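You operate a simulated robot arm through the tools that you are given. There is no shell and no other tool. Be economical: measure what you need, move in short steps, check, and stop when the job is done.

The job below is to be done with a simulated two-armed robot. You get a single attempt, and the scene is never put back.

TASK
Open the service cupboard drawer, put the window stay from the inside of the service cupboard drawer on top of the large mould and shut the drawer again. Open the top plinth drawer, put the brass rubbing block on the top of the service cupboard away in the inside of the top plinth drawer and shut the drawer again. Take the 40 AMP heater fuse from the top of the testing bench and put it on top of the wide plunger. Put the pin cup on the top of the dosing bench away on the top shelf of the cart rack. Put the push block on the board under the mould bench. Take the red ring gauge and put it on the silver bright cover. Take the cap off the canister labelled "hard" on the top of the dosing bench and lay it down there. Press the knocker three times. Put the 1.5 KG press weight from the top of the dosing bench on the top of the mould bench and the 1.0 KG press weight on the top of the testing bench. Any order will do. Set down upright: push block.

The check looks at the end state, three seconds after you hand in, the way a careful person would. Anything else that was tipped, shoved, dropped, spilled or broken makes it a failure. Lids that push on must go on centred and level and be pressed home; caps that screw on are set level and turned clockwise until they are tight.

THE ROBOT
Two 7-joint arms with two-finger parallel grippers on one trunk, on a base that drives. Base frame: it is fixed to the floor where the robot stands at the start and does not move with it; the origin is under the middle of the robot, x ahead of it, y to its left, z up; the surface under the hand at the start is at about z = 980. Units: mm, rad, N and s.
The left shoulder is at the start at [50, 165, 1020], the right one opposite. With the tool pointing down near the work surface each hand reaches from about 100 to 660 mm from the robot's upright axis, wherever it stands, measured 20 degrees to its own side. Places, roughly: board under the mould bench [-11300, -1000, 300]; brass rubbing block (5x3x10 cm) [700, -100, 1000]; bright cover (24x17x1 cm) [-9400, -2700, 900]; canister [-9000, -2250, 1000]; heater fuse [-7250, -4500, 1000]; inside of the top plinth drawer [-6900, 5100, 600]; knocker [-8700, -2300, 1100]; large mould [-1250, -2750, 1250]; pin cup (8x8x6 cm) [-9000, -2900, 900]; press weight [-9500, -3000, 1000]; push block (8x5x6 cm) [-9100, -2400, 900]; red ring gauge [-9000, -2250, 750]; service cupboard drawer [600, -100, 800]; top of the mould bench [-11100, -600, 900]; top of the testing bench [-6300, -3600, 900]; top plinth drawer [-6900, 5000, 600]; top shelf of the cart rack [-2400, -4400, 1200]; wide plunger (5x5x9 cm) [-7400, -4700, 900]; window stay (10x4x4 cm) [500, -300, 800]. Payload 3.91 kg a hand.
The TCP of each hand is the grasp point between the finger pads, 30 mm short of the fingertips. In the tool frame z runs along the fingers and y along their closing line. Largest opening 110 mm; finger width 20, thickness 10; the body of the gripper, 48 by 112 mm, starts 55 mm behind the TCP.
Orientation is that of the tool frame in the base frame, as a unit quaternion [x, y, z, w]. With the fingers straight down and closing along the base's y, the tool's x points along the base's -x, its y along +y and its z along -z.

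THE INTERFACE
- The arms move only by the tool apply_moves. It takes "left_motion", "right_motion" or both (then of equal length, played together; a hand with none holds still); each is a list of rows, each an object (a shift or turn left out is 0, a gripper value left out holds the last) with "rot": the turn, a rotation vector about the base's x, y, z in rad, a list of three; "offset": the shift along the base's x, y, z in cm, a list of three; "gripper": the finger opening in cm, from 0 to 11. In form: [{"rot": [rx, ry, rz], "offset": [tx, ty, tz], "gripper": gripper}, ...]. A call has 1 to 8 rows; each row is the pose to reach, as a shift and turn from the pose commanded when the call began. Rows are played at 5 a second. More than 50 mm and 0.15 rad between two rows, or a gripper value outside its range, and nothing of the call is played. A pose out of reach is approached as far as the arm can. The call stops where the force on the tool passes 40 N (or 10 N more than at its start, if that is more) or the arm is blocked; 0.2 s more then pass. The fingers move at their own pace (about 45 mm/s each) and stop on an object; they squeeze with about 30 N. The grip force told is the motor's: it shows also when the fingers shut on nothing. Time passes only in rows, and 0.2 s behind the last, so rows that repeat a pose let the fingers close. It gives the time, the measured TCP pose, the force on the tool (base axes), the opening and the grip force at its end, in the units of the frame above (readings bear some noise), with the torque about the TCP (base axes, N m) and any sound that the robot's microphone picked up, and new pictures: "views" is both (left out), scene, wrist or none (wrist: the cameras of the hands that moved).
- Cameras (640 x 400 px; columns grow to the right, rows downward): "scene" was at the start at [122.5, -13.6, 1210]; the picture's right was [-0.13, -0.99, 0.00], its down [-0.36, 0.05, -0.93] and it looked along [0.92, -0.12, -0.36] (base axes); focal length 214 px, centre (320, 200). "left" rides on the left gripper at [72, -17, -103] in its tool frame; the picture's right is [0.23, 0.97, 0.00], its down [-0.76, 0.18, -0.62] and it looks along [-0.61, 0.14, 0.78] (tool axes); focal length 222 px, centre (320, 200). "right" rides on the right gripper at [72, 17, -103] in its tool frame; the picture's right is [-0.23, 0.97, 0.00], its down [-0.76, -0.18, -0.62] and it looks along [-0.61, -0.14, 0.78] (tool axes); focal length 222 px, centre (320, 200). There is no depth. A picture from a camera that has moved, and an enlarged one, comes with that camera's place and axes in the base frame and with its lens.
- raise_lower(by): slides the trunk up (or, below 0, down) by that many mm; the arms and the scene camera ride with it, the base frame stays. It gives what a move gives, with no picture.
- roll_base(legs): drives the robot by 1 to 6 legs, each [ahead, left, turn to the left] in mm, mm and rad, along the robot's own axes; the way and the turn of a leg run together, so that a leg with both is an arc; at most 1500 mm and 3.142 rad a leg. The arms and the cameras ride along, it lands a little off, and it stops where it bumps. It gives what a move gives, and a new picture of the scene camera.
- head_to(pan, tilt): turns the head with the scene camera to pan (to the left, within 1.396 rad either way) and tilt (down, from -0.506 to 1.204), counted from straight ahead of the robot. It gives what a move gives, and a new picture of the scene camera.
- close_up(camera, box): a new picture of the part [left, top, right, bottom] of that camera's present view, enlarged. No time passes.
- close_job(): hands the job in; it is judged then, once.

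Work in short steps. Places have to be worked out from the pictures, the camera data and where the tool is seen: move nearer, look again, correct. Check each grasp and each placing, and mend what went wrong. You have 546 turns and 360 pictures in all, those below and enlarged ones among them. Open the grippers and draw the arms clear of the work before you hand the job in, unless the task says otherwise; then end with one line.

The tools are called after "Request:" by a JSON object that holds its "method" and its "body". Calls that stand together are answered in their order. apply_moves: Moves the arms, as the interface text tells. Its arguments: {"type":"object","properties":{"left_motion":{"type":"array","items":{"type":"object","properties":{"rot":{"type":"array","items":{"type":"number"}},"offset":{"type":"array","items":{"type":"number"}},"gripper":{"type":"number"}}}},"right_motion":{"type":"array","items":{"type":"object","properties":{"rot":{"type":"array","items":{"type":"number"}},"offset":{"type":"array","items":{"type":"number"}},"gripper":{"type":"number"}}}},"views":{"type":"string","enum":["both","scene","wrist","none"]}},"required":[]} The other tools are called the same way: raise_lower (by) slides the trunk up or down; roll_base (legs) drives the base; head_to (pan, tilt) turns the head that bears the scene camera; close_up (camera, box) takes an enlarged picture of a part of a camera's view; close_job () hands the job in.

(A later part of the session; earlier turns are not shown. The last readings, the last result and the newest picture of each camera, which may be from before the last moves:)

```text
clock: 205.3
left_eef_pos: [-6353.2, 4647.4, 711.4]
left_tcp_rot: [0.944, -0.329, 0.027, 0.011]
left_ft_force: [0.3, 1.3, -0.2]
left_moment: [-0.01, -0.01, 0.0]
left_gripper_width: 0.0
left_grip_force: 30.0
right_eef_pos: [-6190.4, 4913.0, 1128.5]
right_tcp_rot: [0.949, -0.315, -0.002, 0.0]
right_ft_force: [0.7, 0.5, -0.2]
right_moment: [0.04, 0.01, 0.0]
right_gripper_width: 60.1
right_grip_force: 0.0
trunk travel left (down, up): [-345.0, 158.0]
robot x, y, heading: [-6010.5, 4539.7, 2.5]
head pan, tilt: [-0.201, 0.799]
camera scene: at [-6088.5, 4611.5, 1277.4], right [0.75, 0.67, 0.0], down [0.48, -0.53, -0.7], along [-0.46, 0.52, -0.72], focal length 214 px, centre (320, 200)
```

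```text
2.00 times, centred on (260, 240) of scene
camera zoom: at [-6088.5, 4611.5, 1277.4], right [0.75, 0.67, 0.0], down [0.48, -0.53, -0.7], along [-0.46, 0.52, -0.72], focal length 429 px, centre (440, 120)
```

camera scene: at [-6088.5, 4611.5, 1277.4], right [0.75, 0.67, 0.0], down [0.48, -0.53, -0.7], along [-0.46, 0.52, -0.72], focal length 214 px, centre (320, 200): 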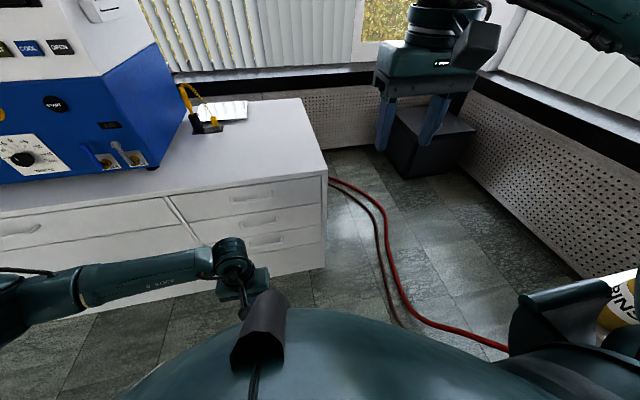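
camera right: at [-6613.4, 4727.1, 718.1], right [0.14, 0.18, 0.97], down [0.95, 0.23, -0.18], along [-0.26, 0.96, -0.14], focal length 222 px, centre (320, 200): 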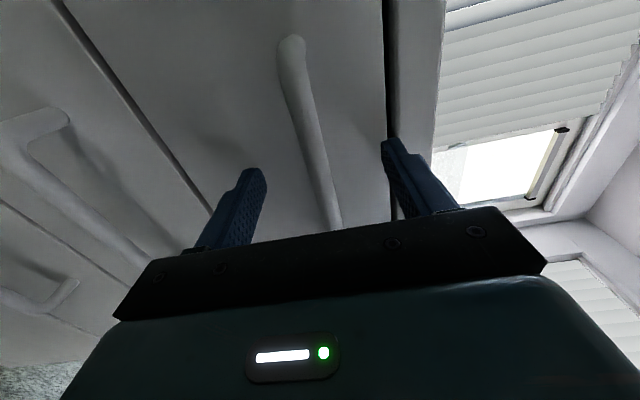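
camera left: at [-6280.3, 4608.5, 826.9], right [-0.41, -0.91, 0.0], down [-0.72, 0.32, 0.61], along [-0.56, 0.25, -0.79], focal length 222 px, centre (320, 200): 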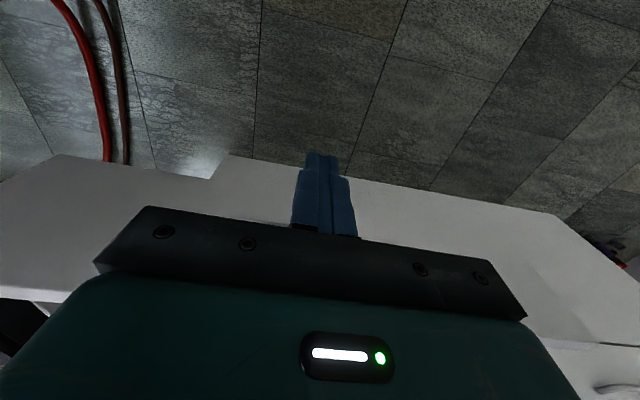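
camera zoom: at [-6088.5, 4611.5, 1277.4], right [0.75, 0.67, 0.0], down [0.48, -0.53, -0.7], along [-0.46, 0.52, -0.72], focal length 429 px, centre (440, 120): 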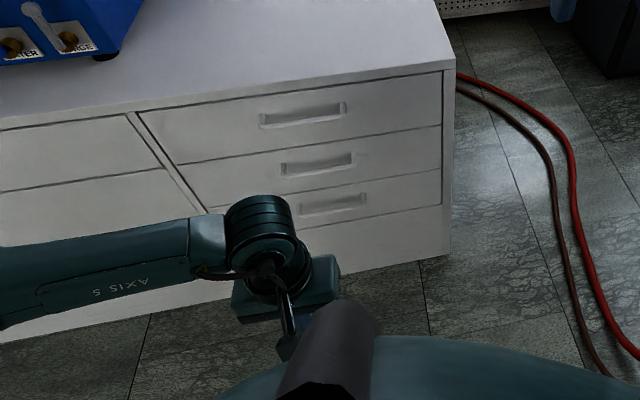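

The drawer is flush shut. I'll lift the left arm (fixing its small tilt), then back off and turn toward the dosing bench.

Request:
{"method": "apply_moves", "body": {"left_motion": [{"rot": [0.019, 0.022, 0.015], "offset": [1.5, -1.1, 4]}, {"rot": [0.038, 0.044, 0.03], "offset": [1.5, -1.1, 8.8]}, {"rot": [0.038, 0.044, 0.03], "offset": [1.5, -1.1, 13.6]}, {"rot": [0.038, 0.044, 0.03], "offset": [1.5, -1.1, 18.4]}, {"rot": [0.038, 0.044, 0.03], "offset": [1.5, -1.1, 23.2]}, {"rot": [0.038, 0.044, 0.03], "offset": [1.5, -1.1, 28]}, {"rot": [0.038, 0.044, 0.03], "offset": [1.5, -1.1, 32.8]}, {"rot": [0.038, 0.044, 0.03], "offset": [1.5, -1.1, 37.6]}], "views": "none"}}

Request:
{"method": "head_to", "body": {"pan": 0.0, "tilt": 0.25}}

Request:
{"method": "roll_base", "body": {"legs": [[-400, 0, 0], [0, 0, 1.82]]}}

```text
clock: 207.1
left_eef_pos: [-6337.9, 4639.3, 1088.0]
left_tcp_rot: [0.949, -0.314, 0.001, 0.0]
left_ft_force: [-0.8, 0.1, 0.0]
left_moment: [0.03, 0.03, -0.04]
left_gripper_width: 0.0
left_grip_force: 30.0
right_eef_pos: [-6189.0, 4914.0, 1128.8]
right_tcp_rot: [0.949, -0.316, -0.001, 0.001]
right_ft_force: [0.9, 0.4, -0.5]
right_moment: [0.01, 0.03, 0.0]
right_gripper_width: 60.1
right_grip_force: 0.1
trunk travel left (down, up): [-345.0, 158.0]
robot x, y, heading: [-6008.5, 4534.6, 2.497]
head pan, tilt: [-0.201, 0.799]
```

```text
clock: 208.1
left_eef_pos: [-6338.3, 4639.0, 1087.2]
left_tcp_rot: [0.949, -0.314, 0.001, 0.0]
left_ft_force: [-0.5, -0.1, 0.2]
left_moment: [-0.02, 0.01, -0.01]
left_gripper_width: 0.0
left_grip_force: 29.9
right_eef_pos: [-6189.3, 4914.8, 1129.0]
right_tcp_rot: [0.949, -0.316, -0.002, 0.001]
right_ft_force: [-0.6, 0.1, -0.2]
right_moment: [-0.03, -0.02, -0.02]
right_gripper_width: 60.2
right_grip_force: 0.1
trunk travel left (down, up): [-345.0, 158.0]
robot x, y, heading: [-6016.3, 4537.4, 2.503]
head pan, tilt: [0.0, 0.25]
camera scene: at [-6110.0, 4607.4, 1326.3], right [0.6, 0.8, 0.0], down [0.2, -0.15, -0.97], along [-0.78, 0.58, -0.25], focal length 214 px, centre (320, 200)
```

scene: 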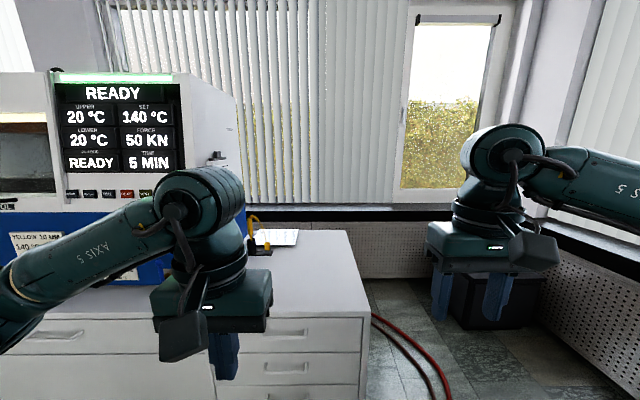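

```text
clock: 215.0
left_eef_pos: [-5724.0, 3953.4, 1089.1]
left_tcp_rot: [0.837, 0.547, 0.001, -0.001]
left_ft_force: [-0.3, 0.1, -0.3]
left_moment: [0.01, 0.01, -0.02]
left_gripper_width: 0.0
left_grip_force: 30.1
right_eef_pos: [-6024.6, 4037.5, 1128.5]
right_tcp_rot: [0.838, 0.546, -0.001, 0.001]
right_ft_force: [0.4, -0.5, 0.3]
right_moment: [-0.02, 0.02, 0.02]
right_gripper_width: 60.1
right_grip_force: 0.1
trunk travel left (down, up): [-345.0, 158.0]
robot x, y, heading: [-5695.9, 4295.8, -1.99]
head pan, tilt: [0.0, 0.25]
camera scene: at [-5744.1, 4181.2, 1326.4], right [-0.91, 0.4, 0.0], down [0.1, 0.23, -0.97], along [-0.39, -0.89, -0.25], focal length 214 px, centre (320, 200)
```

scene: 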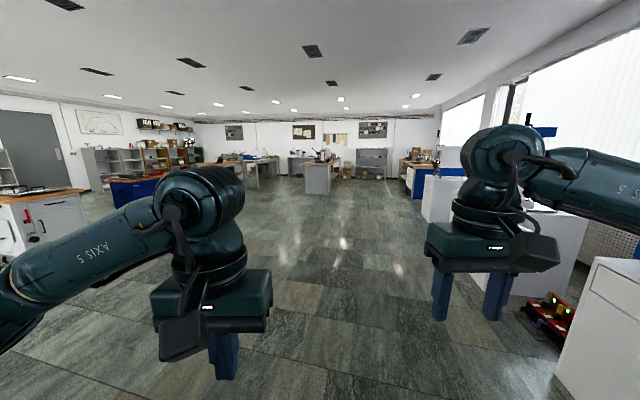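

There's a clear aisle ahead to the central bench. I'll drive 4.3 m along it.

Request:
{"method": "roll_base", "body": {"legs": [[1500, 0, 0], [1500, 0, 0], [1300, 0, 0]]}}

```text
clock: 235.6
left_eef_pos: [-7498.3, 16.1, 1087.7]
left_tcp_rot: [0.84, 0.542, 0.0, 0.0]
left_ft_force: [1.0, -0.1, -0.7]
left_moment: [0.01, 0.01, 0.03]
left_gripper_width: 0.0
left_grip_force: 29.3
right_eef_pos: [-7798.6, 104.4, 1127.8]
right_tcp_rot: [0.841, 0.541, -0.001, 0.001]
right_ft_force: [0.3, -0.4, -0.4]
right_moment: [-0.01, -0.03, -0.01]
right_gripper_width: 59.8
right_grip_force: 0.0
trunk travel left (down, up): [-345.0, 158.0]
robot x, y, heading: [-7466.0, 356.8, -2.0]
head pan, tilt: [0.0, 0.25]
camera scene: at [-7517.2, 243.7, 1326.4], right [-0.91, 0.41, 0.0], down [0.1, 0.22, -0.97], along [-0.4, -0.88, -0.25], focal length 214 px, centre (320, 200)
```

scene: 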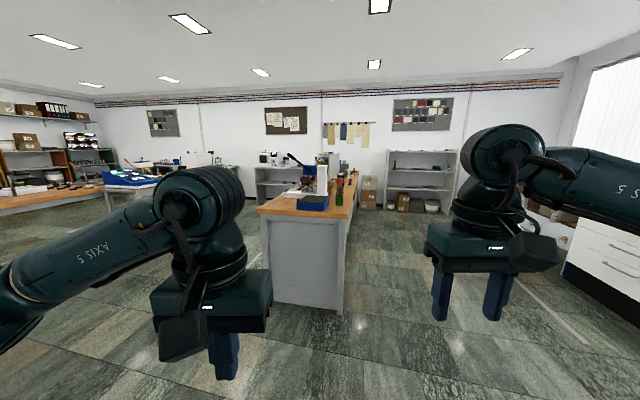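

The central bench spans u≈−6120…−5530 in wall coordinates; most targets lie on its right half. I'll drive down the right aisle and turn to face it.

Request:
{"method": "roll_base", "body": {"legs": [[0, 0, -0.204], [1400, -500, 0], [1500, 0, 0], [200, 0, 0], [0, 0, 1.5]]}}

Request:
{"method": "head_to", "body": {"pan": 0.0, "tilt": 0.5}}

```text
clock: 255.4
left_eef_pos: [-9368.9, -1932.4, 1087.2]
left_tcp_rot: [0.346, 0.938, 0.0, -0.001]
left_ft_force: [0.7, -0.6, -0.3]
left_moment: [-0.03, -0.03, 0.03]
left_gripper_width: 0.0
left_grip_force: 30.1
right_eef_pos: [-9536.1, -2196.1, 1127.8]
right_tcp_rot: [0.346, 0.938, 0.0, 0.002]
right_ft_force: [0.7, 0.2, -0.8]
right_moment: [-0.02, 0.0, 0.01]
right_gripper_width: 60.2
right_grip_force: 0.0
trunk travel left (down, up): [-345.0, 158.0]
robot x, y, heading: [-9689.1, -1809.4, -0.71]
head pan, tilt: [0.0, 0.25]
camera scene: at [-9592.6, -1888.4, 1326.4], right [-0.65, -0.76, 0.0], down [-0.19, 0.16, -0.97], along [0.74, -0.63, -0.25], focal length 214 px, centre (320, 200)
```

scene: 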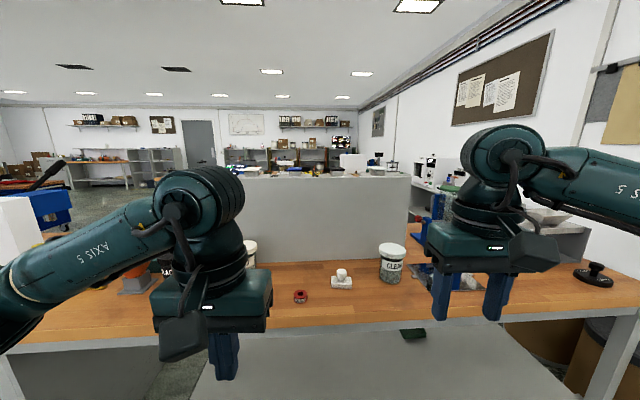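

```text
clock: 256.2
left_eef_pos: [-9369.7, -1932.4, 1086.9]
left_tcp_rot: [0.346, 0.938, 0.0, -0.001]
left_ft_force: [-0.3, -0.1, -0.1]
left_moment: [0.01, 0.01, -0.02]
left_gripper_width: 0.2
left_grip_force: 29.8
right_eef_pos: [-9535.3, -2196.3, 1128.7]
right_tcp_rot: [0.346, 0.938, 0.0, 0.002]
right_ft_force: [-0.2, 0.5, 0.1]
right_moment: [0.01, 0.02, -0.01]
right_gripper_width: 60.0
right_grip_force: 0.1
trunk travel left (down, up): [-345.0, 158.0]
robot x, y, heading: [-9686.8, -1806.9, -0.707]
head pan, tilt: [0.0, 0.499]
camera scene: at [-9594.4, -1886.9, 1303.3], right [-0.65, -0.76, 0.0], down [-0.36, 0.31, -0.88], along [0.67, -0.57, -0.48], focal length 214 px, centre (320, 200)
```

scene: 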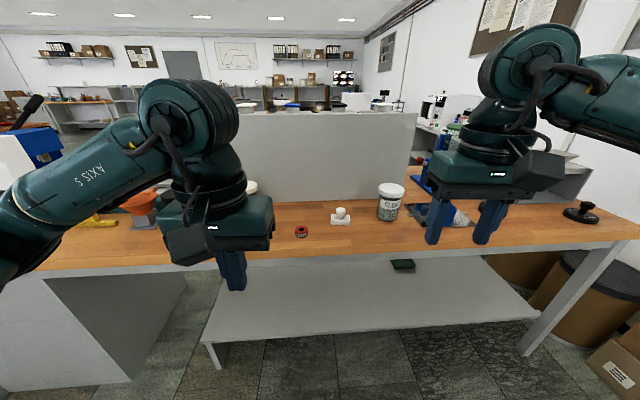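

The bench has a partition, canisters, a red ring, a white knobbed block, and black weights at right. My arms occlude much, so I'll tuck the hands back and aside.

Request:
{"method": "apply_moves", "body": {"left_motion": [{"offset": [0.7, 4, 0]}, {"offset": [1.3, 8, 0]}, {"offset": [2, 12, 0]}, {"offset": [2.6, 16, 0]}, {"offset": [3.3, 20, 0]}, {"offset": [3.9, 23, 0]}], "right_motion": [{"offset": [-3.4, 0.2, 0]}, {"offset": [-6.8, 0.4, 0]}, {"offset": [-10.2, 0.6, 0]}, {"offset": [-13.6, 0.8, 0]}, {"offset": [-17, 1, 0]}, {"offset": [-20, 1.3, 0]}], "views": "scene"}}

Request:
{"method": "close_up", "body": {"camera": "scene", "box": [60, 140, 380, 340]}}

Request:
{"method": "close_up", "body": {"camera": "scene", "box": [320, 140, 640, 340]}}

```text
clock: 257.6
left_eef_pos: [-9331.5, -1700.4, 1086.3]
left_tcp_rot: [0.348, 0.938, -0.001, -0.001]
left_ft_force: [0.1, 0.2, -0.6]
left_moment: [-0.02, 0.02, 0.02]
left_gripper_width: 0.0
left_grip_force: 29.9
right_eef_pos: [-9727.0, -2180.5, 1125.6]
right_tcp_rot: [0.345, 0.939, 0.001, 0.0]
right_ft_force: [-0.3, 0.1, 1.4]
right_moment: [-0.03, -0.08, -0.03]
right_gripper_width: 60.2
right_grip_force: 0.2
right hand out of reach, approached as far as the arm can: row 6
trunk travel left (down, up): [-345.0, 158.0]
robot x, y, heading: [-9683.7, -1808.0, -0.708]
head pan, tilt: [0.0, 0.499]
camera scene: at [-9594.9, -1886.3, 1303.4], right [-0.65, -0.76, 0.0], down [-0.36, 0.31, -0.88], along [0.67, -0.57, -0.48], focal length 214 px, centre (320, 200)
```

scene: 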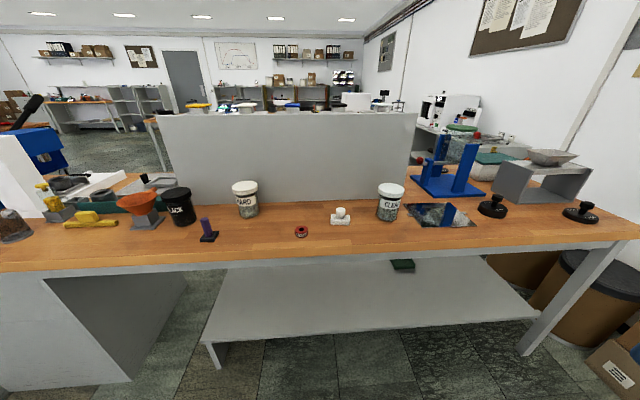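

```text
2.00 times, centred on (220, 240) of scene
camera zoom: at [-9594.9, -1886.3, 1303.4], right [-0.65, -0.76, 0.0], down [-0.36, 0.31, -0.88], along [0.67, -0.57, -0.48], focal length 429 px, centre (520, 120)
```

zoom: 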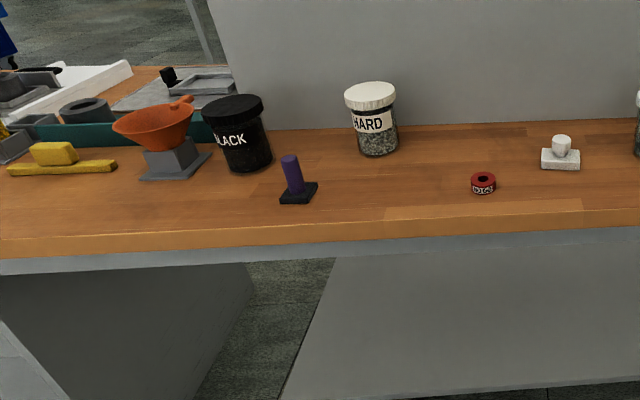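

```text
2.00 times, centred on (480, 240) of scene
camera zoom: at [-9594.9, -1886.3, 1303.4], right [-0.65, -0.76, 0.0], down [-0.36, 0.31, -0.88], along [0.67, -0.57, -0.48], focal length 429 px, centre (0, 120)
```

zoom: 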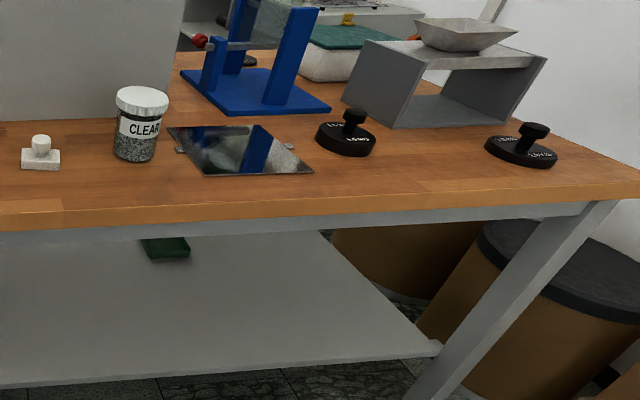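

I see HARD and CLEAR canisters, the mirror-like bright cover, white knobbed push block, red ring, and two weights. I'll zoom in on the labels.

Request:
{"method": "close_up", "body": {"camera": "scene", "box": [280, 200, 360, 250]}}

Request:
{"method": "close_up", "body": {"camera": "scene", "box": [470, 180, 614, 270]}}

```text
8.00 times, centred on (320, 225) of scene
camera zoom: at [-9594.9, -1886.3, 1303.4], right [-0.65, -0.76, 0.0], down [-0.36, 0.31, -0.88], along [0.67, -0.57, -0.48], focal length 1716 px, centre (320, 0)
```

zoom: 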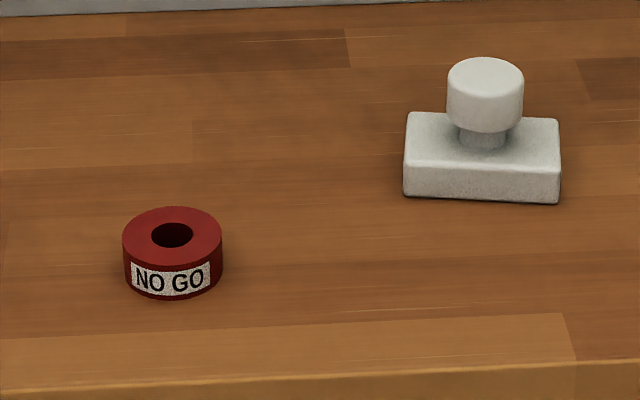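

```text
4.44 times, centred on (542, 225) of scene
camera zoom: at [-9594.9, -1886.3, 1303.4], right [-0.65, -0.76, 0.0], down [-0.36, 0.31, -0.88], along [0.67, -0.57, -0.48], focal length 953 px, centre (-667, 89)
```

zoom: 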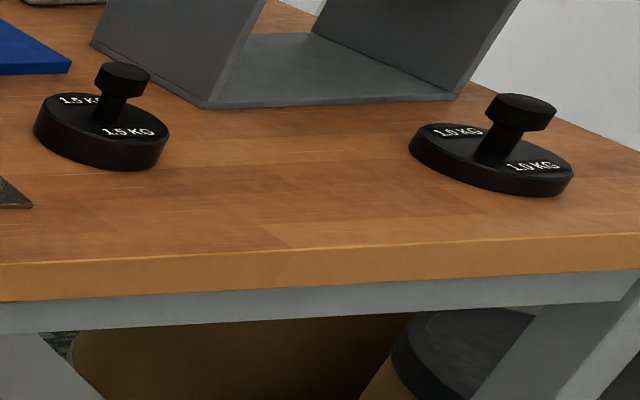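

The ring says NO GO, the left weight is 1.5 KG, the right 1.0 KG. I'll square up to the bench and drive in 180 mm.

Request:
{"method": "roll_base", "body": {"legs": [[0, 0, 0.073], [180, 0, 0]]}}

Request:
{"method": "apply_moves", "body": {"right_motion": [{"offset": [4, -1, 0], "gripper": 8}, {"offset": [8, -1.5, -1]}, {"offset": [12, -2, -1]}, {"offset": [16, -2.5, -1]}, {"offset": [20, -2, -1]}, {"offset": [24, -1.5, -1]}, {"offset": [28, -1, -1]}, {"offset": [32, 0, -1]}], "views": "both"}}

```text
clock: 259.6
left_eef_pos: [-9189.9, -1784.5, 1086.2]
left_tcp_rot: [0.311, 0.95, 0.001, -0.001]
left_ft_force: [0.3, 0.4, 1.0]
left_moment: [0.02, -0.01, -0.02]
left_gripper_width: 0.2
left_grip_force: 30.2
right_eef_pos: [-9550.8, -2292.6, 1125.7]
right_tcp_rot: [0.312, 0.95, 0.001, 0.001]
right_ft_force: [0.3, 0.2, 0.1]
right_moment: [0.0, 0.01, -0.02]
right_gripper_width: 60.1
right_grip_force: 0.1
trunk travel left (down, up): [-345.0, 158.0]
robot x, y, heading: [-9538.0, -1915.6, -0.634]
head pan, tilt: [0.0, 0.499]
camera scene: at [-9440.2, -1989.4, 1303.2], right [-0.59, -0.81, 0.0], down [-0.39, 0.28, -0.88], along [0.71, -0.52, -0.48], focal length 214 px, centre (320, 200)
```

scene: 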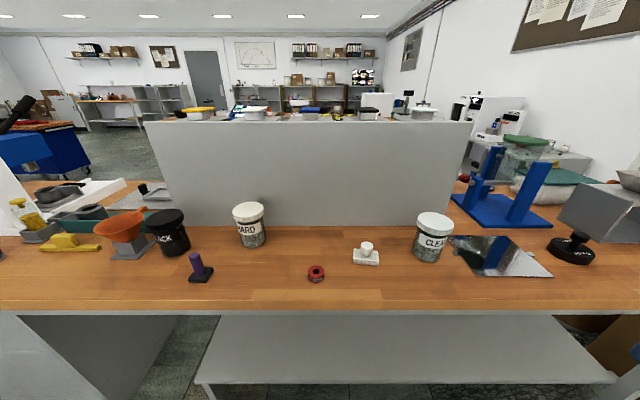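

```text
clock: 261.4
left_eef_pos: [-9191.0, -1784.9, 1087.1]
left_tcp_rot: [0.312, 0.95, -0.001, -0.001]
left_ft_force: [-0.5, 0.0, 0.3]
left_moment: [0.0, 0.03, -0.03]
left_gripper_width: 0.0
left_grip_force: 30.0
right_eef_pos: [-9231.0, -2290.6, 1113.6]
right_tcp_rot: [0.312, 0.95, -0.001, 0.002]
right_ft_force: [0.7, 0.8, -0.3]
right_moment: [0.0, 0.03, 0.01]
right_gripper_width: 80.1
right_grip_force: 0.1
trunk travel left (down, up): [-345.0, 158.0]
robot x, y, heading: [-9536.6, -1915.8, -0.635]
head pan, tilt: [0.0, 0.499]
camera scene: at [-9440.1, -1988.7, 1303.2], right [-0.59, -0.81, 0.0], down [-0.39, 0.28, -0.88], along [0.71, -0.52, -0.48], focal length 214 px, centre (320, 200)
camera right: at [-9278.8, -2233.5, 1216.8], right [0.76, 0.65, 0.0], down [0.51, -0.59, 0.63], along [0.41, -0.47, -0.78], focal length 222 px, centre (320, 200)
```

scene: 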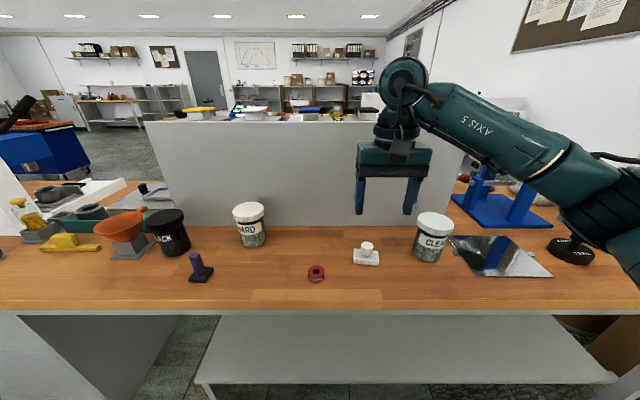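
right: 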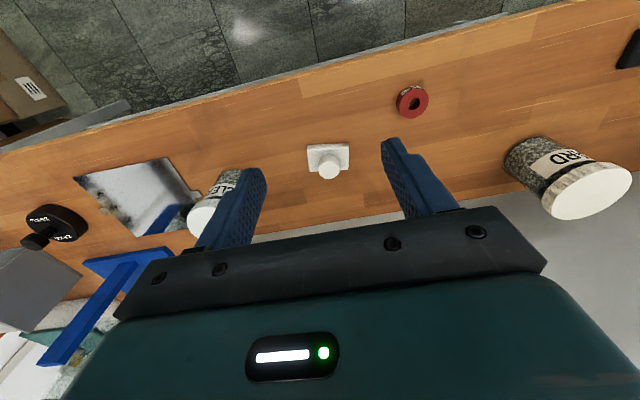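

Triangulation puts the ring at (-9118,-2213) and the bench top at z≈853. I'll bring the right hand above the ring.

Request:
{"method": "apply_moves", "body": {"right_motion": [{"offset": [3, 2, -1]}, {"offset": [6, 4, -3]}, {"offset": [9, 6, -6]}, {"offset": [11.3, 7.7, -9.5]}, {"offset": [11.3, 7.7, -13]}], "views": "wrist"}}

```text
clock: 262.6
left_eef_pos: [-9189.9, -1785.3, 1086.8]
left_tcp_rot: [0.312, 0.95, 0.0, -0.001]
left_ft_force: [0.3, 0.2, -0.7]
left_moment: [-0.01, -0.02, 0.03]
left_gripper_width: 0.0
left_grip_force: 29.8
right_eef_pos: [-9119.1, -2213.3, 986.7]
right_tcp_rot: [0.312, 0.95, 0.001, 0.002]
right_ft_force: [0.9, -0.6, -0.3]
right_moment: [-0.02, 0.02, 0.01]
right_gripper_width: 79.9
right_grip_force: 0.0
trunk travel left (down, up): [-345.0, 158.0]
robot x, y, heading: [-9540.7, -1917.7, -0.632]
head pan, tilt: [0.0, 0.499]
camera right: at [-9166.6, -2156.7, 1088.5], right [0.76, 0.65, 0.0], down [0.51, -0.59, 0.63], along [0.41, -0.47, -0.78], focal length 222 px, centre (320, 200)
```

right: 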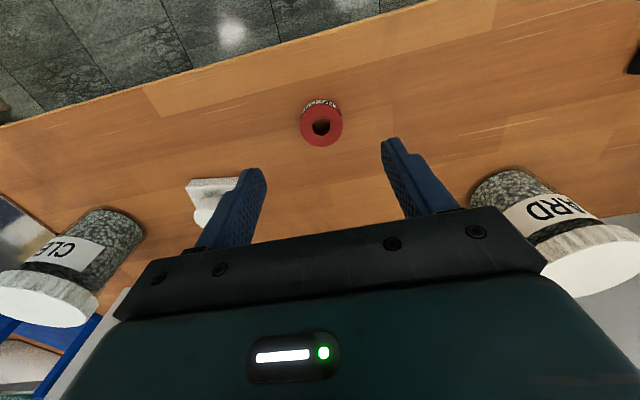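

The ring is directly below. I'll descend to z≈888 and grip.

Request:
{"method": "apply_moves", "body": {"right_motion": [{"offset": [0.2, 0, -4.5]}, {"offset": [0.2, 0, -8]}, {"offset": [0.2, 0, -9.8]}, {"offset": [0.2, 0, -9.8], "gripper": 0}, {"offset": [0.2, 0, -9.8]}, {"offset": [0.2, 0, -9.8]}, {"offset": [0.2, 0, -9.8]}], "views": "wrist"}}

```text
clock: 264.2
left_eef_pos: [-9192.9, -1784.1, 1086.8]
left_tcp_rot: [0.312, 0.95, 0.0, 0.0]
left_ft_force: [-1.0, 0.3, -1.2]
left_moment: [0.0, -0.02, 0.01]
left_gripper_width: 0.0
left_grip_force: 30.1
right_eef_pos: [-9115.4, -2215.8, 890.2]
right_tcp_rot: [0.313, 0.95, 0.0, 0.004]
right_ft_force: [-2.3, -8.2, 21.7]
right_moment: [-0.6, 0.49, 0.15]
right_gripper_width: 40.7
right_grip_force: 30.2
trunk travel left (down, up): [-345.0, 158.0]
robot x, y, heading: [-9539.8, -1916.6, -0.635]
head pan, tilt: [0.0, 0.499]
camera right: at [-9163.8, -2160.1, 992.2], right [0.76, 0.65, 0.0], down [0.5, -0.59, 0.63], along [0.41, -0.48, -0.78], focal length 222 px, centre (320, 200)
```

right: 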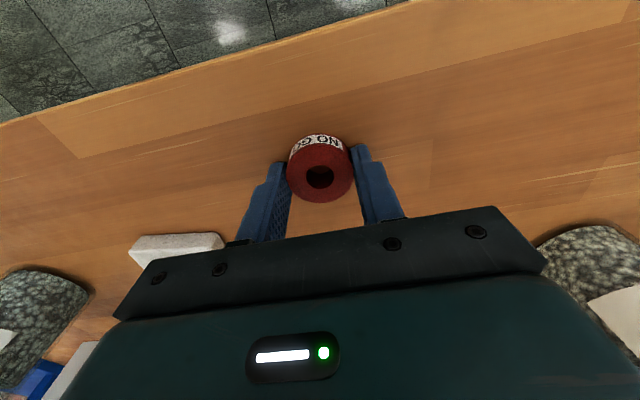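

Ring gripped (40.7 mm); fingertips read the bench top at z≈860. I'll lift it well clear and shift the base 300 mm right toward the bright cover.

Request:
{"method": "apply_moves", "body": {"right_motion": [{"offset": [0, 0, 4.5]}, {"offset": [0, 0, 9]}, {"offset": [0, 0, 13.5]}, {"offset": [0, 0, 18]}, {"offset": [0, 0, 22]}], "views": "none"}}

Request:
{"method": "roll_base", "body": {"legs": [[0, -300, 0]]}}

```text
clock: 265.4
left_eef_pos: [-9191.7, -1785.6, 1087.2]
left_tcp_rot: [0.312, 0.95, -0.001, -0.001]
left_ft_force: [-0.4, -1.0, 0.0]
left_moment: [0.05, 0.02, -0.05]
left_gripper_width: 0.0
left_grip_force: 29.9
right_eef_pos: [-9116.2, -2214.9, 1108.2]
right_tcp_rot: [0.312, 0.95, 0.0, 0.001]
right_ft_force: [1.0, -0.8, -0.8]
right_moment: [0.02, -0.01, 0.0]
right_gripper_width: 40.8
right_grip_force: 30.5
trunk travel left (down, up): [-345.0, 158.0]
robot x, y, heading: [-9538.6, -1917.8, -0.633]
head pan, tilt: [0.0, 0.499]
```

```text
clock: 268.6
left_eef_pos: [-9370.3, -2029.5, 1087.8]
left_tcp_rot: [0.312, 0.95, 0.0, -0.002]
left_ft_force: [0.0, -0.2, 0.4]
left_moment: [-0.01, -0.01, 0.01]
left_gripper_width: 0.1
left_grip_force: 30.3
right_eef_pos: [-9298.1, -2458.7, 1107.0]
right_tcp_rot: [0.313, 0.95, 0.001, 0.002]
right_ft_force: [-0.6, 0.1, -0.7]
right_moment: [0.0, -0.01, 0.01]
right_gripper_width: 40.7
right_grip_force: 30.0
trunk travel left (down, up): [-345.0, 158.0]
robot x, y, heading: [-9717.6, -2158.4, -0.637]
head pan, tilt: [0.0, 0.499]
camera scene: at [-9620.2, -2232.3, 1303.3], right [-0.59, -0.8, 0.0], down [-0.38, 0.28, -0.88], along [0.71, -0.52, -0.48], focal length 214 px, centre (320, 200)
```

scene: 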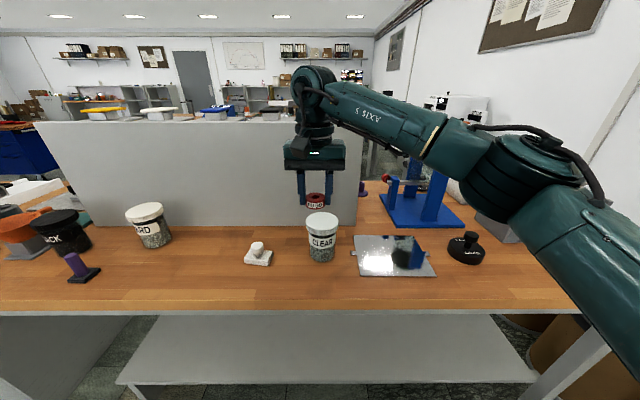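

The cover's centre computes to (-9370,-2667). I'll move the ring over it and descend to just above.

Request:
{"method": "apply_moves", "body": {"right_motion": [{"offset": [-1.5, -4.2, 0]}, {"offset": [-3, -8.4, 0]}, {"offset": [-4.5, -12.6, -1]}, {"offset": [-6, -16.8, -3]}, {"offset": [-7.2, -20.8, -5]}, {"offset": [-7.2, -20.8, -9.8]}, {"offset": [-7.2, -20.8, -14.5]}, {"offset": [-7.2, -20.8, -18]}], "views": "both"}}

```text
clock: 270.4
left_eef_pos: [-9370.2, -2028.7, 1085.9]
left_tcp_rot: [0.313, 0.95, 0.001, -0.002]
left_ft_force: [0.4, 0.4, 0.3]
left_moment: [0.0, 0.01, 0.0]
left_gripper_width: 0.0
left_grip_force: 30.1
right_eef_pos: [-9366.4, -2669.2, 925.5]
right_tcp_rot: [0.313, 0.95, 0.0, 0.002]
right_ft_force: [0.3, -0.4, -0.5]
right_moment: [0.0, -0.03, -0.01]
right_gripper_width: 40.6
right_grip_force: 29.7
trunk travel left (down, up): [-345.0, 158.0]
robot x, y, heading: [-9717.5, -2160.5, -0.637]
head pan, tilt: [0.0, 0.499]
camera scene: at [-9619.9, -2232.3, 1303.3], right [-0.59, -0.8, 0.0], down [-0.39, 0.28, -0.88], along [0.71, -0.52, -0.48], focal length 214 px, centre (320, 200)
camera right: at [-9413.7, -2611.3, 1027.5], right [0.76, 0.65, 0.0], down [0.5, -0.6, 0.63], along [0.41, -0.48, -0.78], focal length 222 px, centre (320, 200)
```

scene: 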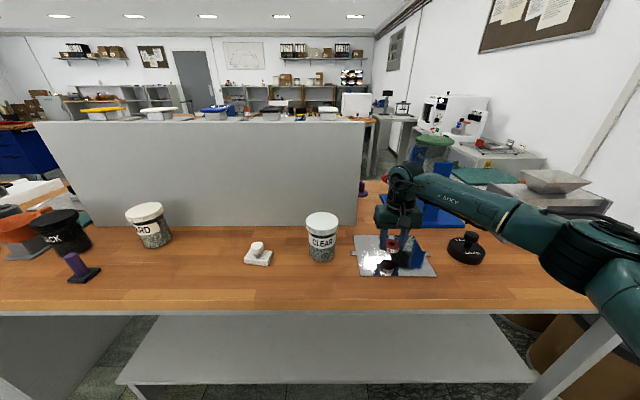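
right: 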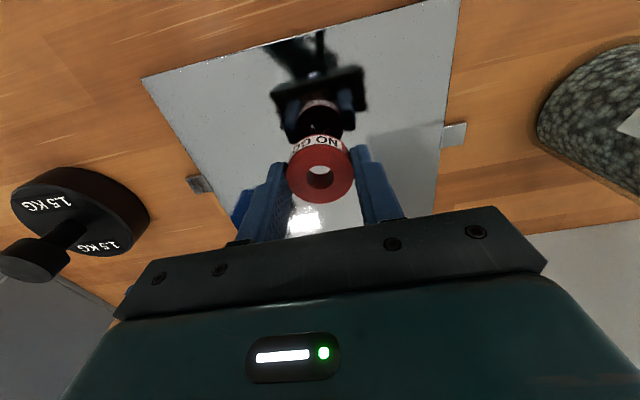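

Centred over the cover. I'll lower until contact.

Request:
{"method": "apply_moves", "body": {"right_motion": [{"offset": [0, 0, -1]}, {"offset": [0, 0, -1.8]}, {"offset": [0, 0, -2.3]}, {"offset": [0, 0, -2.7]}], "views": "none"}}

```text
clock: 271.4
left_eef_pos: [-9371.8, -2029.1, 1085.9]
left_tcp_rot: [0.313, 0.95, 0.001, 0.0]
left_ft_force: [0.5, -0.4, 0.3]
left_moment: [0.02, 0.0, -0.01]
left_gripper_width: 0.0
left_grip_force: 30.2
right_eef_pos: [-9367.5, -2667.6, 901.2]
right_tcp_rot: [0.314, 0.95, -0.001, 0.001]
right_ft_force: [0.3, -0.7, -0.1]
right_moment: [-0.03, 0.01, 0.04]
right_gripper_width: 40.7
right_grip_force: 30.0
trunk travel left (down, up): [-345.0, 158.0]
robot x, y, heading: [-9715.7, -2159.1, -0.638]
head pan, tilt: [0.0, 0.499]
```

Request:
{"method": "apply_moves", "body": {"right_motion": [{"offset": [0, 0, -0.4]}, {"offset": [0, 0, -0.8]}, {"offset": [0, 0, -1.2]}], "views": "none"}}

```text
clock: 272.2
left_eef_pos: [-9372.2, -2026.9, 1087.1]
left_tcp_rot: [0.313, 0.95, -0.001, 0.0]
left_ft_force: [-0.6, 0.4, 0.1]
left_moment: [0.03, 0.01, 0.0]
left_gripper_width: 0.0
left_grip_force: 30.2
right_eef_pos: [-9368.3, -2667.0, 894.6]
right_tcp_rot: [0.313, 0.95, -0.001, 0.006]
right_ft_force: [-2.1, -2.0, 28.2]
right_moment: [-0.19, 0.58, 0.15]
right_gripper_width: 40.3
right_grip_force: 30.1
trunk travel left (down, up): [-345.0, 158.0]
robot x, y, heading: [-9717.4, -2161.2, -0.638]
head pan, tilt: [0.0, 0.499]
```

Contact at z≈895 with 28 N. I'll ease, open slightly and withdraw.

Request:
{"method": "apply_moves", "body": {"right_motion": [{"offset": [0, 0, 0.4]}, {"offset": [0, 0, 0.4], "gripper": 7}, {"offset": [0, 0, 0.4]}, {"offset": [0, 0, 0.4]}, {"offset": [0, 0, 4]}, {"offset": [0, 0, 8.5]}, {"offset": [0, 0, 13]}, {"offset": [0, 0, 17.5]}], "views": "wrist"}}

```text
clock: 274.0
left_eef_pos: [-9370.3, -2027.5, 1086.5]
left_tcp_rot: [0.313, 0.95, 0.0, -0.001]
left_ft_force: [-0.2, -0.2, 0.4]
left_moment: [0.03, 0.03, -0.02]
left_gripper_width: 0.0
left_grip_force: 29.8
right_eef_pos: [-9368.4, -2670.1, 1067.2]
right_tcp_rot: [0.314, 0.95, -0.001, 0.001]
right_ft_force: [-0.3, -0.6, -0.4]
right_moment: [0.01, 0.04, -0.01]
right_gripper_width: 69.8
right_grip_force: 0.0
trunk travel left (down, up): [-345.0, 158.0]
robot x, y, heading: [-9720.0, -2158.9, -0.638]
head pan, tilt: [0.0, 0.499]
camera right: at [-9416.7, -2612.3, 1170.1], right [0.76, 0.65, 0.0], down [0.51, -0.59, 0.62], along [0.41, -0.48, -0.78], focal length 222 px, centre (320, 200)
```

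right: 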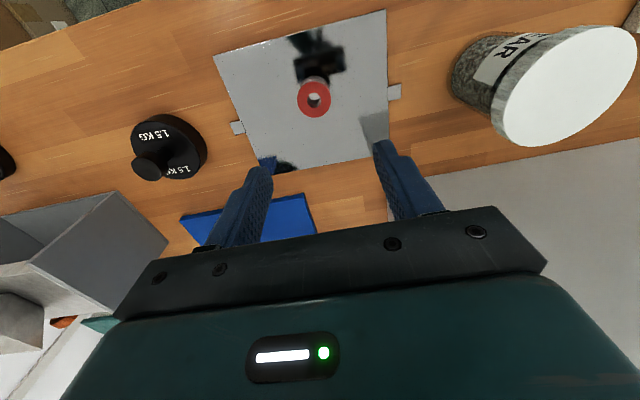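

The ring sits on the bright cover. Next the HARD canister's cap; I'll zoom to see whether it's a screw or push lid.

Request:
{"method": "close_up", "body": {"camera": "scene", "box": [110, 190, 190, 240]}}

```text
8.00 times, centred on (150, 215) of scene
camera zoom: at [-9620.1, -2231.8, 1303.2], right [-0.59, -0.8, 0.0], down [-0.38, 0.28, -0.88], along [0.71, -0.52, -0.48], focal length 1716 px, centre (1680, 80)
```

zoom: 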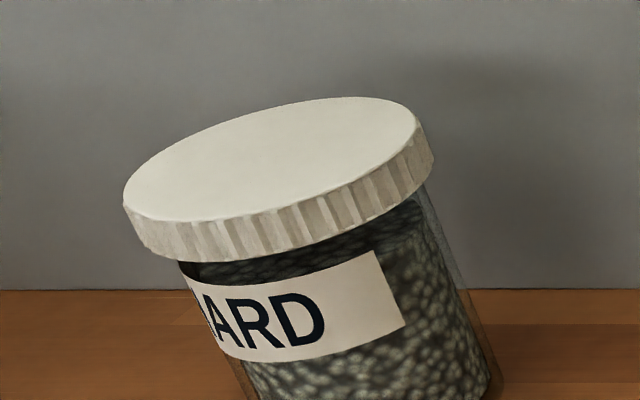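

The lid is ribbed, so it's a screw cap. The canister is at about (-8910,-2133). I'll shift the base left 490 mm and in 70 mm, so the canister is straight ahead.

Request:
{"method": "apply_moves", "body": {"right_motion": [{"offset": [-2, 1.5, 3]}, {"offset": [-5, 3.6, 6]}, {"offset": [-8, 6, 9], "gripper": 11}], "views": "none"}}

Request:
{"method": "roll_base", "body": {"legs": [[0, 490, 0], [70, 0, 0]]}}

Request:
{"method": "apply_moves", "body": {"right_motion": [{"rot": [0, 0, -0.14], "offset": [1.5, 2, 0]}, {"rot": [0, 0, -0.28], "offset": [3, 4, 0]}, {"rot": [0, 0, -0.42], "offset": [4.5, 6, 0]}, {"rot": [0, 0, -0.56], "offset": [6, 8, 0]}, {"rot": [0, 0, -0.7], "offset": [6, 8, 0]}, {"rot": [0, 0, -0.84], "offset": [6, 8, 0]}, {"rot": [0, 0, -0.98], "offset": [6, 8, 0]}, {"rot": [0, 0, -1.12], "offset": [6, 8, 0]}], "views": "both"}}

```text
clock: 274.8
left_eef_pos: [-9370.8, -2028.7, 1087.0]
left_tcp_rot: [0.313, 0.95, 0.0, -0.001]
left_ft_force: [-0.9, -0.8, 0.8]
left_moment: [-0.02, -0.04, 0.01]
left_gripper_width: 0.0
left_grip_force: 29.7
right_eef_pos: [-9447.5, -2606.0, 1157.2]
right_tcp_rot: [0.313, 0.95, -0.001, 0.002]
right_ft_force: [-0.1, 0.7, 0.1]
right_moment: [-0.01, -0.02, 0.01]
right_gripper_width: 105.0
right_grip_force: 0.0
trunk travel left (down, up): [-345.0, 158.0]
robot x, y, heading: [-9717.1, -2158.0, -0.637]
head pan, tilt: [0.0, 0.499]
```

```text
clock: 280.3
left_eef_pos: [-9023.5, -1668.8, 1086.2]
left_tcp_rot: [0.308, 0.951, 0.001, -0.001]
left_ft_force: [0.3, -0.1, 0.9]
left_moment: [-0.02, 0.02, -0.02]
left_gripper_width: 0.0
left_grip_force: 29.9
right_eef_pos: [-9093.8, -2247.6, 1156.6]
right_tcp_rot: [0.309, 0.951, 0.001, 0.0]
right_ft_force: [-0.2, -0.6, -0.6]
right_moment: [-0.01, 0.03, 0.01]
right_gripper_width: 110.0
right_grip_force: 0.0
trunk travel left (down, up): [-345.0, 158.0]
robot x, y, heading: [-9372.5, -1802.7, -0.628]
head pan, tilt: [0.0, 0.499]
camera scene: at [-9271.5, -1875.0, 1303.1], right [-0.59, -0.81, 0.0], down [-0.39, 0.28, -0.88], along [0.71, -0.52, -0.48], focal length 214 px, centre (320, 200)
```

scene: 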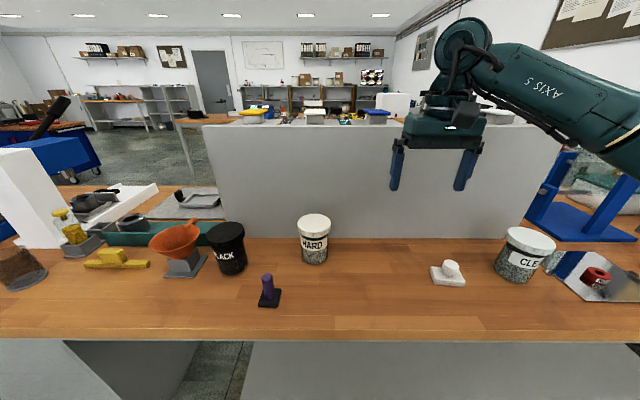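

```text
clock: 282.1
left_eef_pos: [-9023.8, -1668.4, 1085.8]
left_tcp_rot: [0.308, 0.951, 0.0, 0.0]
left_ft_force: [-0.4, 0.8, 0.5]
left_moment: [0.01, -0.01, 0.03]
left_gripper_width: 0.0
left_grip_force: 30.2
right_eef_pos: [-9036.0, -2168.5, 1156.5]
right_tcp_rot: [0.767, 0.641, -0.001, 0.001]
right_ft_force: [-0.3, 0.5, 0.1]
right_moment: [-0.01, 0.02, 0.01]
right_gripper_width: 110.1
right_grip_force: 0.0
trunk travel left (down, up): [-345.0, 158.0]
robot x, y, heading: [-9368.7, -1804.2, -0.631]
head pan, tilt: [0.0, 0.499]
camera scene: at [-9272.2, -1874.5, 1303.3], right [-0.59, -0.81, 0.0], down [-0.39, 0.28, -0.88], along [0.71, -0.52, -0.48], focal length 214 px, centre (320, 200)
camera right: at [-9004.8, -2099.4, 1259.2], right [0.92, -0.4, 0.0], down [-0.31, -0.72, 0.63], along [-0.25, -0.57, -0.78], focal length 222 px, centre (320, 200)
```

scene: 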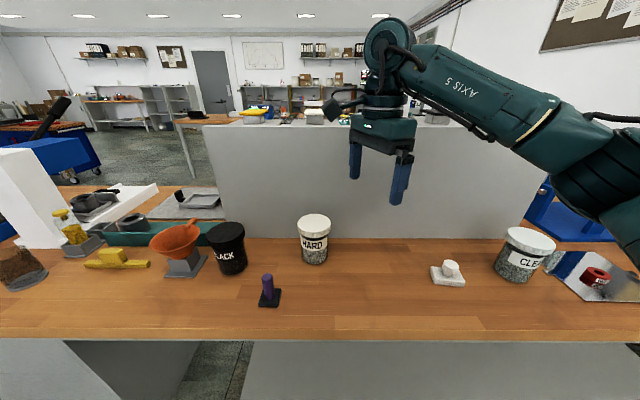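
right: 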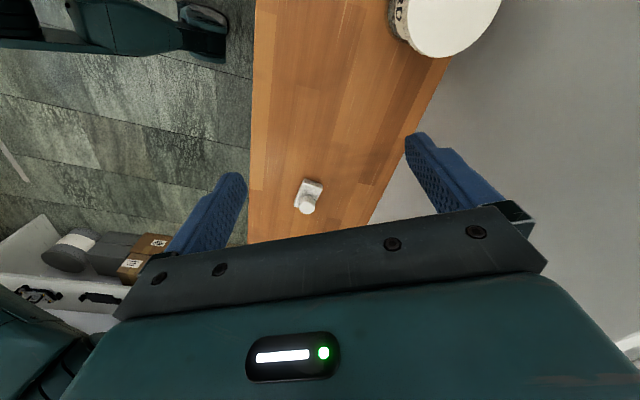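

The lid centre is about (-8868,-2150), top z≈965. It's slightly far, so I'll drive 60 mm closer and position the right hand above the cap.

Request:
{"method": "roll_base", "body": {"legs": [[60, 0, 0]]}}

Request:
{"method": "apply_moves", "body": {"right_motion": [{"rot": [0, 0, -0.14], "offset": [3, 1, 0]}, {"rot": [0, 0, -0.28], "offset": [6, 2, 0]}, {"rot": [0, 0, -0.42], "offset": [9, 3.5, -2]}, {"rot": [0, 0, -0.44], "offset": [12, 5.3, -4]}], "views": "both"}}

```text
clock: 283.0
left_eef_pos: [-8975.9, -1703.5, 1086.4]
left_tcp_rot: [0.308, 0.951, 0.0, -0.001]
left_ft_force: [0.7, 0.3, 0.5]
left_moment: [-0.01, 0.04, -0.02]
left_gripper_width: 0.0
left_grip_force: 29.6
right_eef_pos: [-8986.4, -2204.1, 1156.3]
right_tcp_rot: [0.766, 0.642, -0.002, 0.001]
right_ft_force: [0.2, -0.2, -1.4]
right_moment: [-0.01, 0.02, -0.02]
right_gripper_width: 110.0
right_grip_force: 0.1
trunk travel left (down, up): [-345.0, 158.0]
robot x, y, heading: [-9323.7, -1835.8, -0.63]
head pan, tilt: [0.0, 0.499]
camera scene: at [-9223.4, -1909.8, 1303.1], right [-0.59, -0.81, 0.0], down [-0.39, 0.28, -0.88], along [0.71, -0.52, -0.48], focal length 214 px, centre (320, 200)
```

scene: 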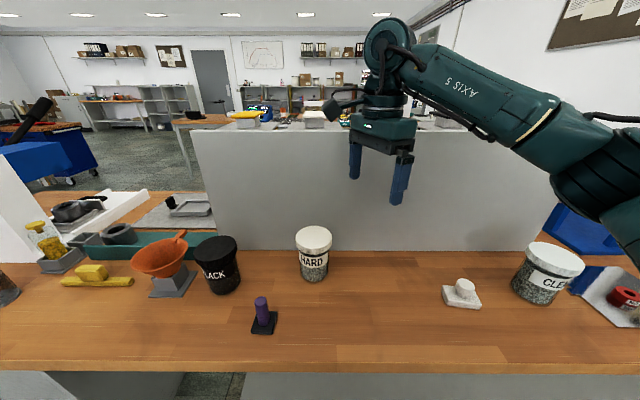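

```text
clock: 284.0
left_eef_pos: [-8976.6, -1703.5, 1086.7]
left_tcp_rot: [0.308, 0.951, 0.0, 0.0]
left_ft_force: [-0.3, 0.1, 0.2]
left_moment: [0.0, 0.01, 0.02]
left_gripper_width: 0.1
left_grip_force: 30.0
right_eef_pos: [-8870.2, -2146.5, 1116.7]
right_tcp_rot: [0.889, 0.458, -0.002, 0.001]
right_ft_force: [-7.2, 3.9, 2.3]
right_moment: [-0.15, -0.15, -0.16]
right_gripper_width: 106.1
right_grip_force: 0.0
trunk travel left (down, up): [-345.0, 158.0]
robot x, y, heading: [-9323.5, -1840.6, -0.632]
head pan, tilt: [0.0, 0.499]
camera scene: at [-9225.5, -1908.3, 1303.5], right [-0.59, -0.81, 0.0], down [-0.39, 0.28, -0.88], along [0.71, -0.52, -0.48], focal length 214 px, centre (320, 200)
camera right: at [-8813.1, -2097.2, 1219.5], right [0.66, -0.75, 0.0], down [-0.59, -0.52, 0.63], along [-0.47, -0.42, -0.78], focal length 222 px, centre (320, 200)
```

scene: 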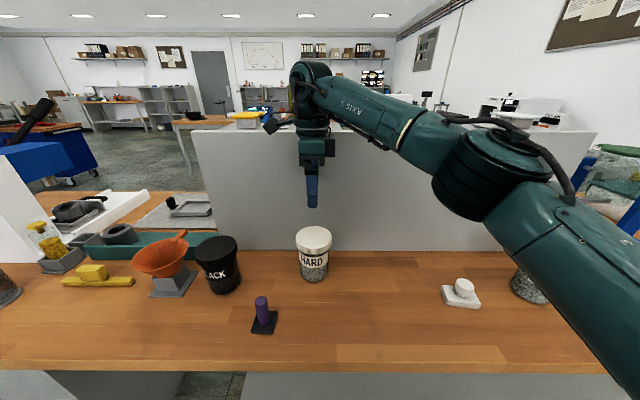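
right: 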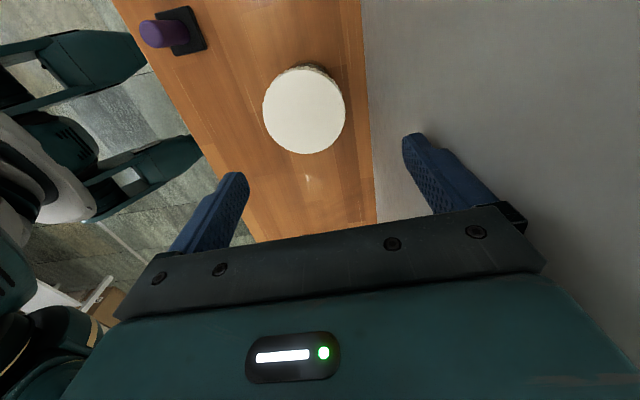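

The far finger grazed the partition (cap is 17 mm nearer than my hand). I'll move back toward the robot and descend a little to recheck.

Request:
{"method": "apply_moves", "body": {"right_motion": [{"offset": [-1.4, 1.0, 0]}, {"offset": [-1.4, 1.0, -3]}, {"offset": [-1.4, 1.0, -7]}], "views": "wrist"}}

```text
clock: 284.8
left_eef_pos: [-8976.6, -1702.5, 1086.5]
left_tcp_rot: [0.308, 0.951, -0.001, -0.001]
left_ft_force: [-0.3, 0.1, -0.4]
left_moment: [-0.01, 0.03, -0.03]
left_gripper_width: 0.0
left_grip_force: 30.6
right_eef_pos: [-8879.0, -2138.3, 1045.2]
right_tcp_rot: [0.888, 0.459, -0.001, 0.002]
right_ft_force: [-0.5, 0.3, -0.8]
right_moment: [-0.01, -0.02, -0.01]
right_gripper_width: 109.8
right_grip_force: 0.1
trunk travel left (down, up): [-345.0, 158.0]
robot x, y, heading: [-9326.1, -1836.1, -0.626]
head pan, tilt: [0.0, 0.499]
camera right: at [-8822.7, -2088.8, 1148.8], right [0.66, -0.75, 0.0], down [-0.59, -0.52, 0.62], along [-0.47, -0.42, -0.78], focal length 222 px, centre (320, 200)
```

right: 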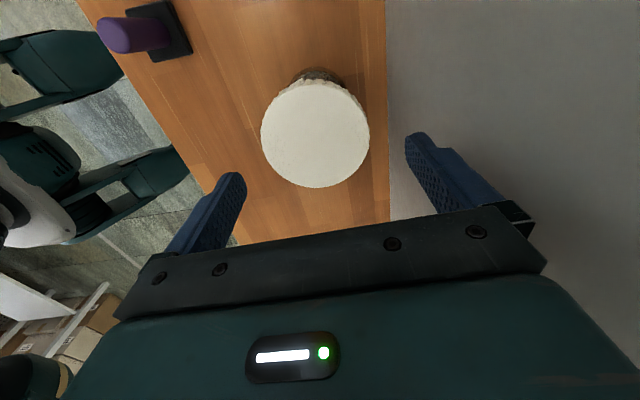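

The cap is nearly centred. I'll nudge 3 mm and descend to z≈1000 for a final check.

Request:
{"method": "apply_moves", "body": {"right_motion": [{"offset": [-0.3, 0.2, -2.3]}, {"offset": [-0.3, 0.2, -4.5]}], "views": "both"}}

```text
clock: 285.4
left_eef_pos: [-8976.1, -1703.2, 1086.2]
left_tcp_rot: [0.308, 0.951, 0.0, -0.001]
left_ft_force: [1.1, -0.3, 0.6]
left_moment: [0.03, 0.04, -0.01]
left_gripper_width: 0.1
left_grip_force: 29.9
right_eef_pos: [-8883.0, -2137.8, 1002.2]
right_tcp_rot: [0.889, 0.458, -0.001, 0.001]
right_ft_force: [-0.4, 0.0, 0.0]
right_moment: [0.0, 0.02, 0.02]
right_gripper_width: 110.0
right_grip_force: 0.1
trunk travel left (down, up): [-345.0, 158.0]
robot x, y, heading: [-9323.0, -1834.0, -0.631]
head pan, tilt: [0.0, 0.499]
camera scene: at [-9224.0, -1909.4, 1303.3], right [-0.59, -0.81, 0.0], down [-0.39, 0.28, -0.88], along [0.71, -0.52, -0.48], focal length 214 px, centre (320, 200)
camera right: at [-8825.6, -2087.7, 1104.9], right [0.66, -0.75, 0.0], down [-0.59, -0.52, 0.63], along [-0.47, -0.42, -0.78], focal length 222 px, centre (320, 200)
```

scene: 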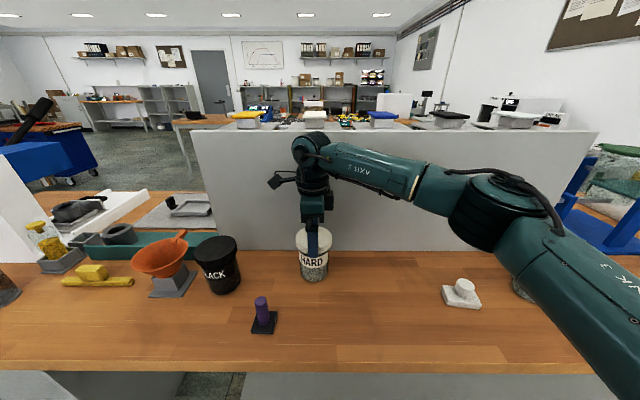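
right: 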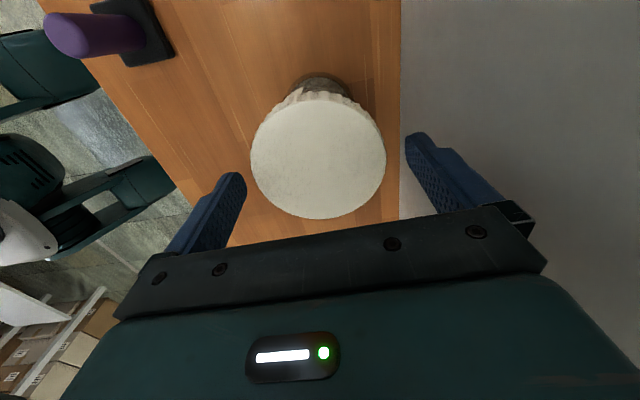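

The cap (≈98 mm) fits the 110 mm opening with ~6 mm each side; it's 5 mm toward me and 4 mm left of centre. I'll correct and descend beside it.

Request:
{"method": "apply_moves", "body": {"right_motion": [{"offset": [-0.1, 0.5, 0]}, {"offset": [-0.1, 0.5, -1.2]}, {"offset": [-0.1, 0.5, -2.4]}, {"offset": [-0.1, 0.5, -3.2]}], "views": "wrist"}}

```text
clock: 286.4
left_eef_pos: [-8976.3, -1703.4, 1086.3]
left_tcp_rot: [0.309, 0.951, 0.0, 0.0]
left_ft_force: [0.2, -1.1, 0.2]
left_moment: [-0.02, 0.01, 0.02]
left_gripper_width: 0.2
left_grip_force: 30.3
right_eef_pos: [-8884.4, -2133.1, 971.1]
right_tcp_rot: [0.888, 0.459, -0.002, 0.001]
right_ft_force: [0.2, 0.0, 0.6]
right_moment: [0.03, 0.01, -0.01]
right_gripper_width: 110.0
right_grip_force: 0.1
trunk travel left (down, up): [-345.0, 158.0]
robot x, y, heading: [-9323.0, -1838.5, -0.626]
head pan, tilt: [0.0, 0.499]
camera right: at [-8827.4, -2082.7, 1073.0], right [0.66, -0.75, 0.0], down [-0.58, -0.52, 0.63], along [-0.47, -0.42, -0.78], focal length 222 px, centre (320, 200)
```

right: 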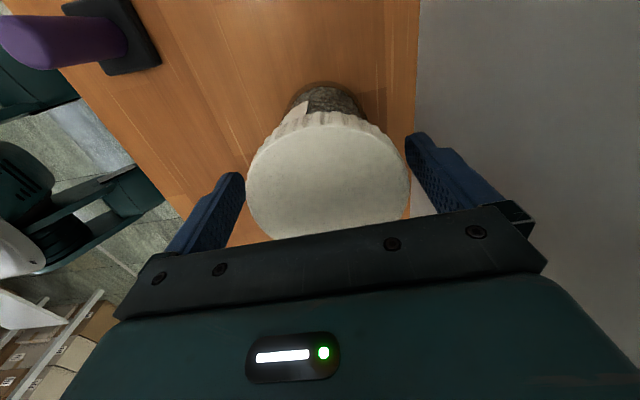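

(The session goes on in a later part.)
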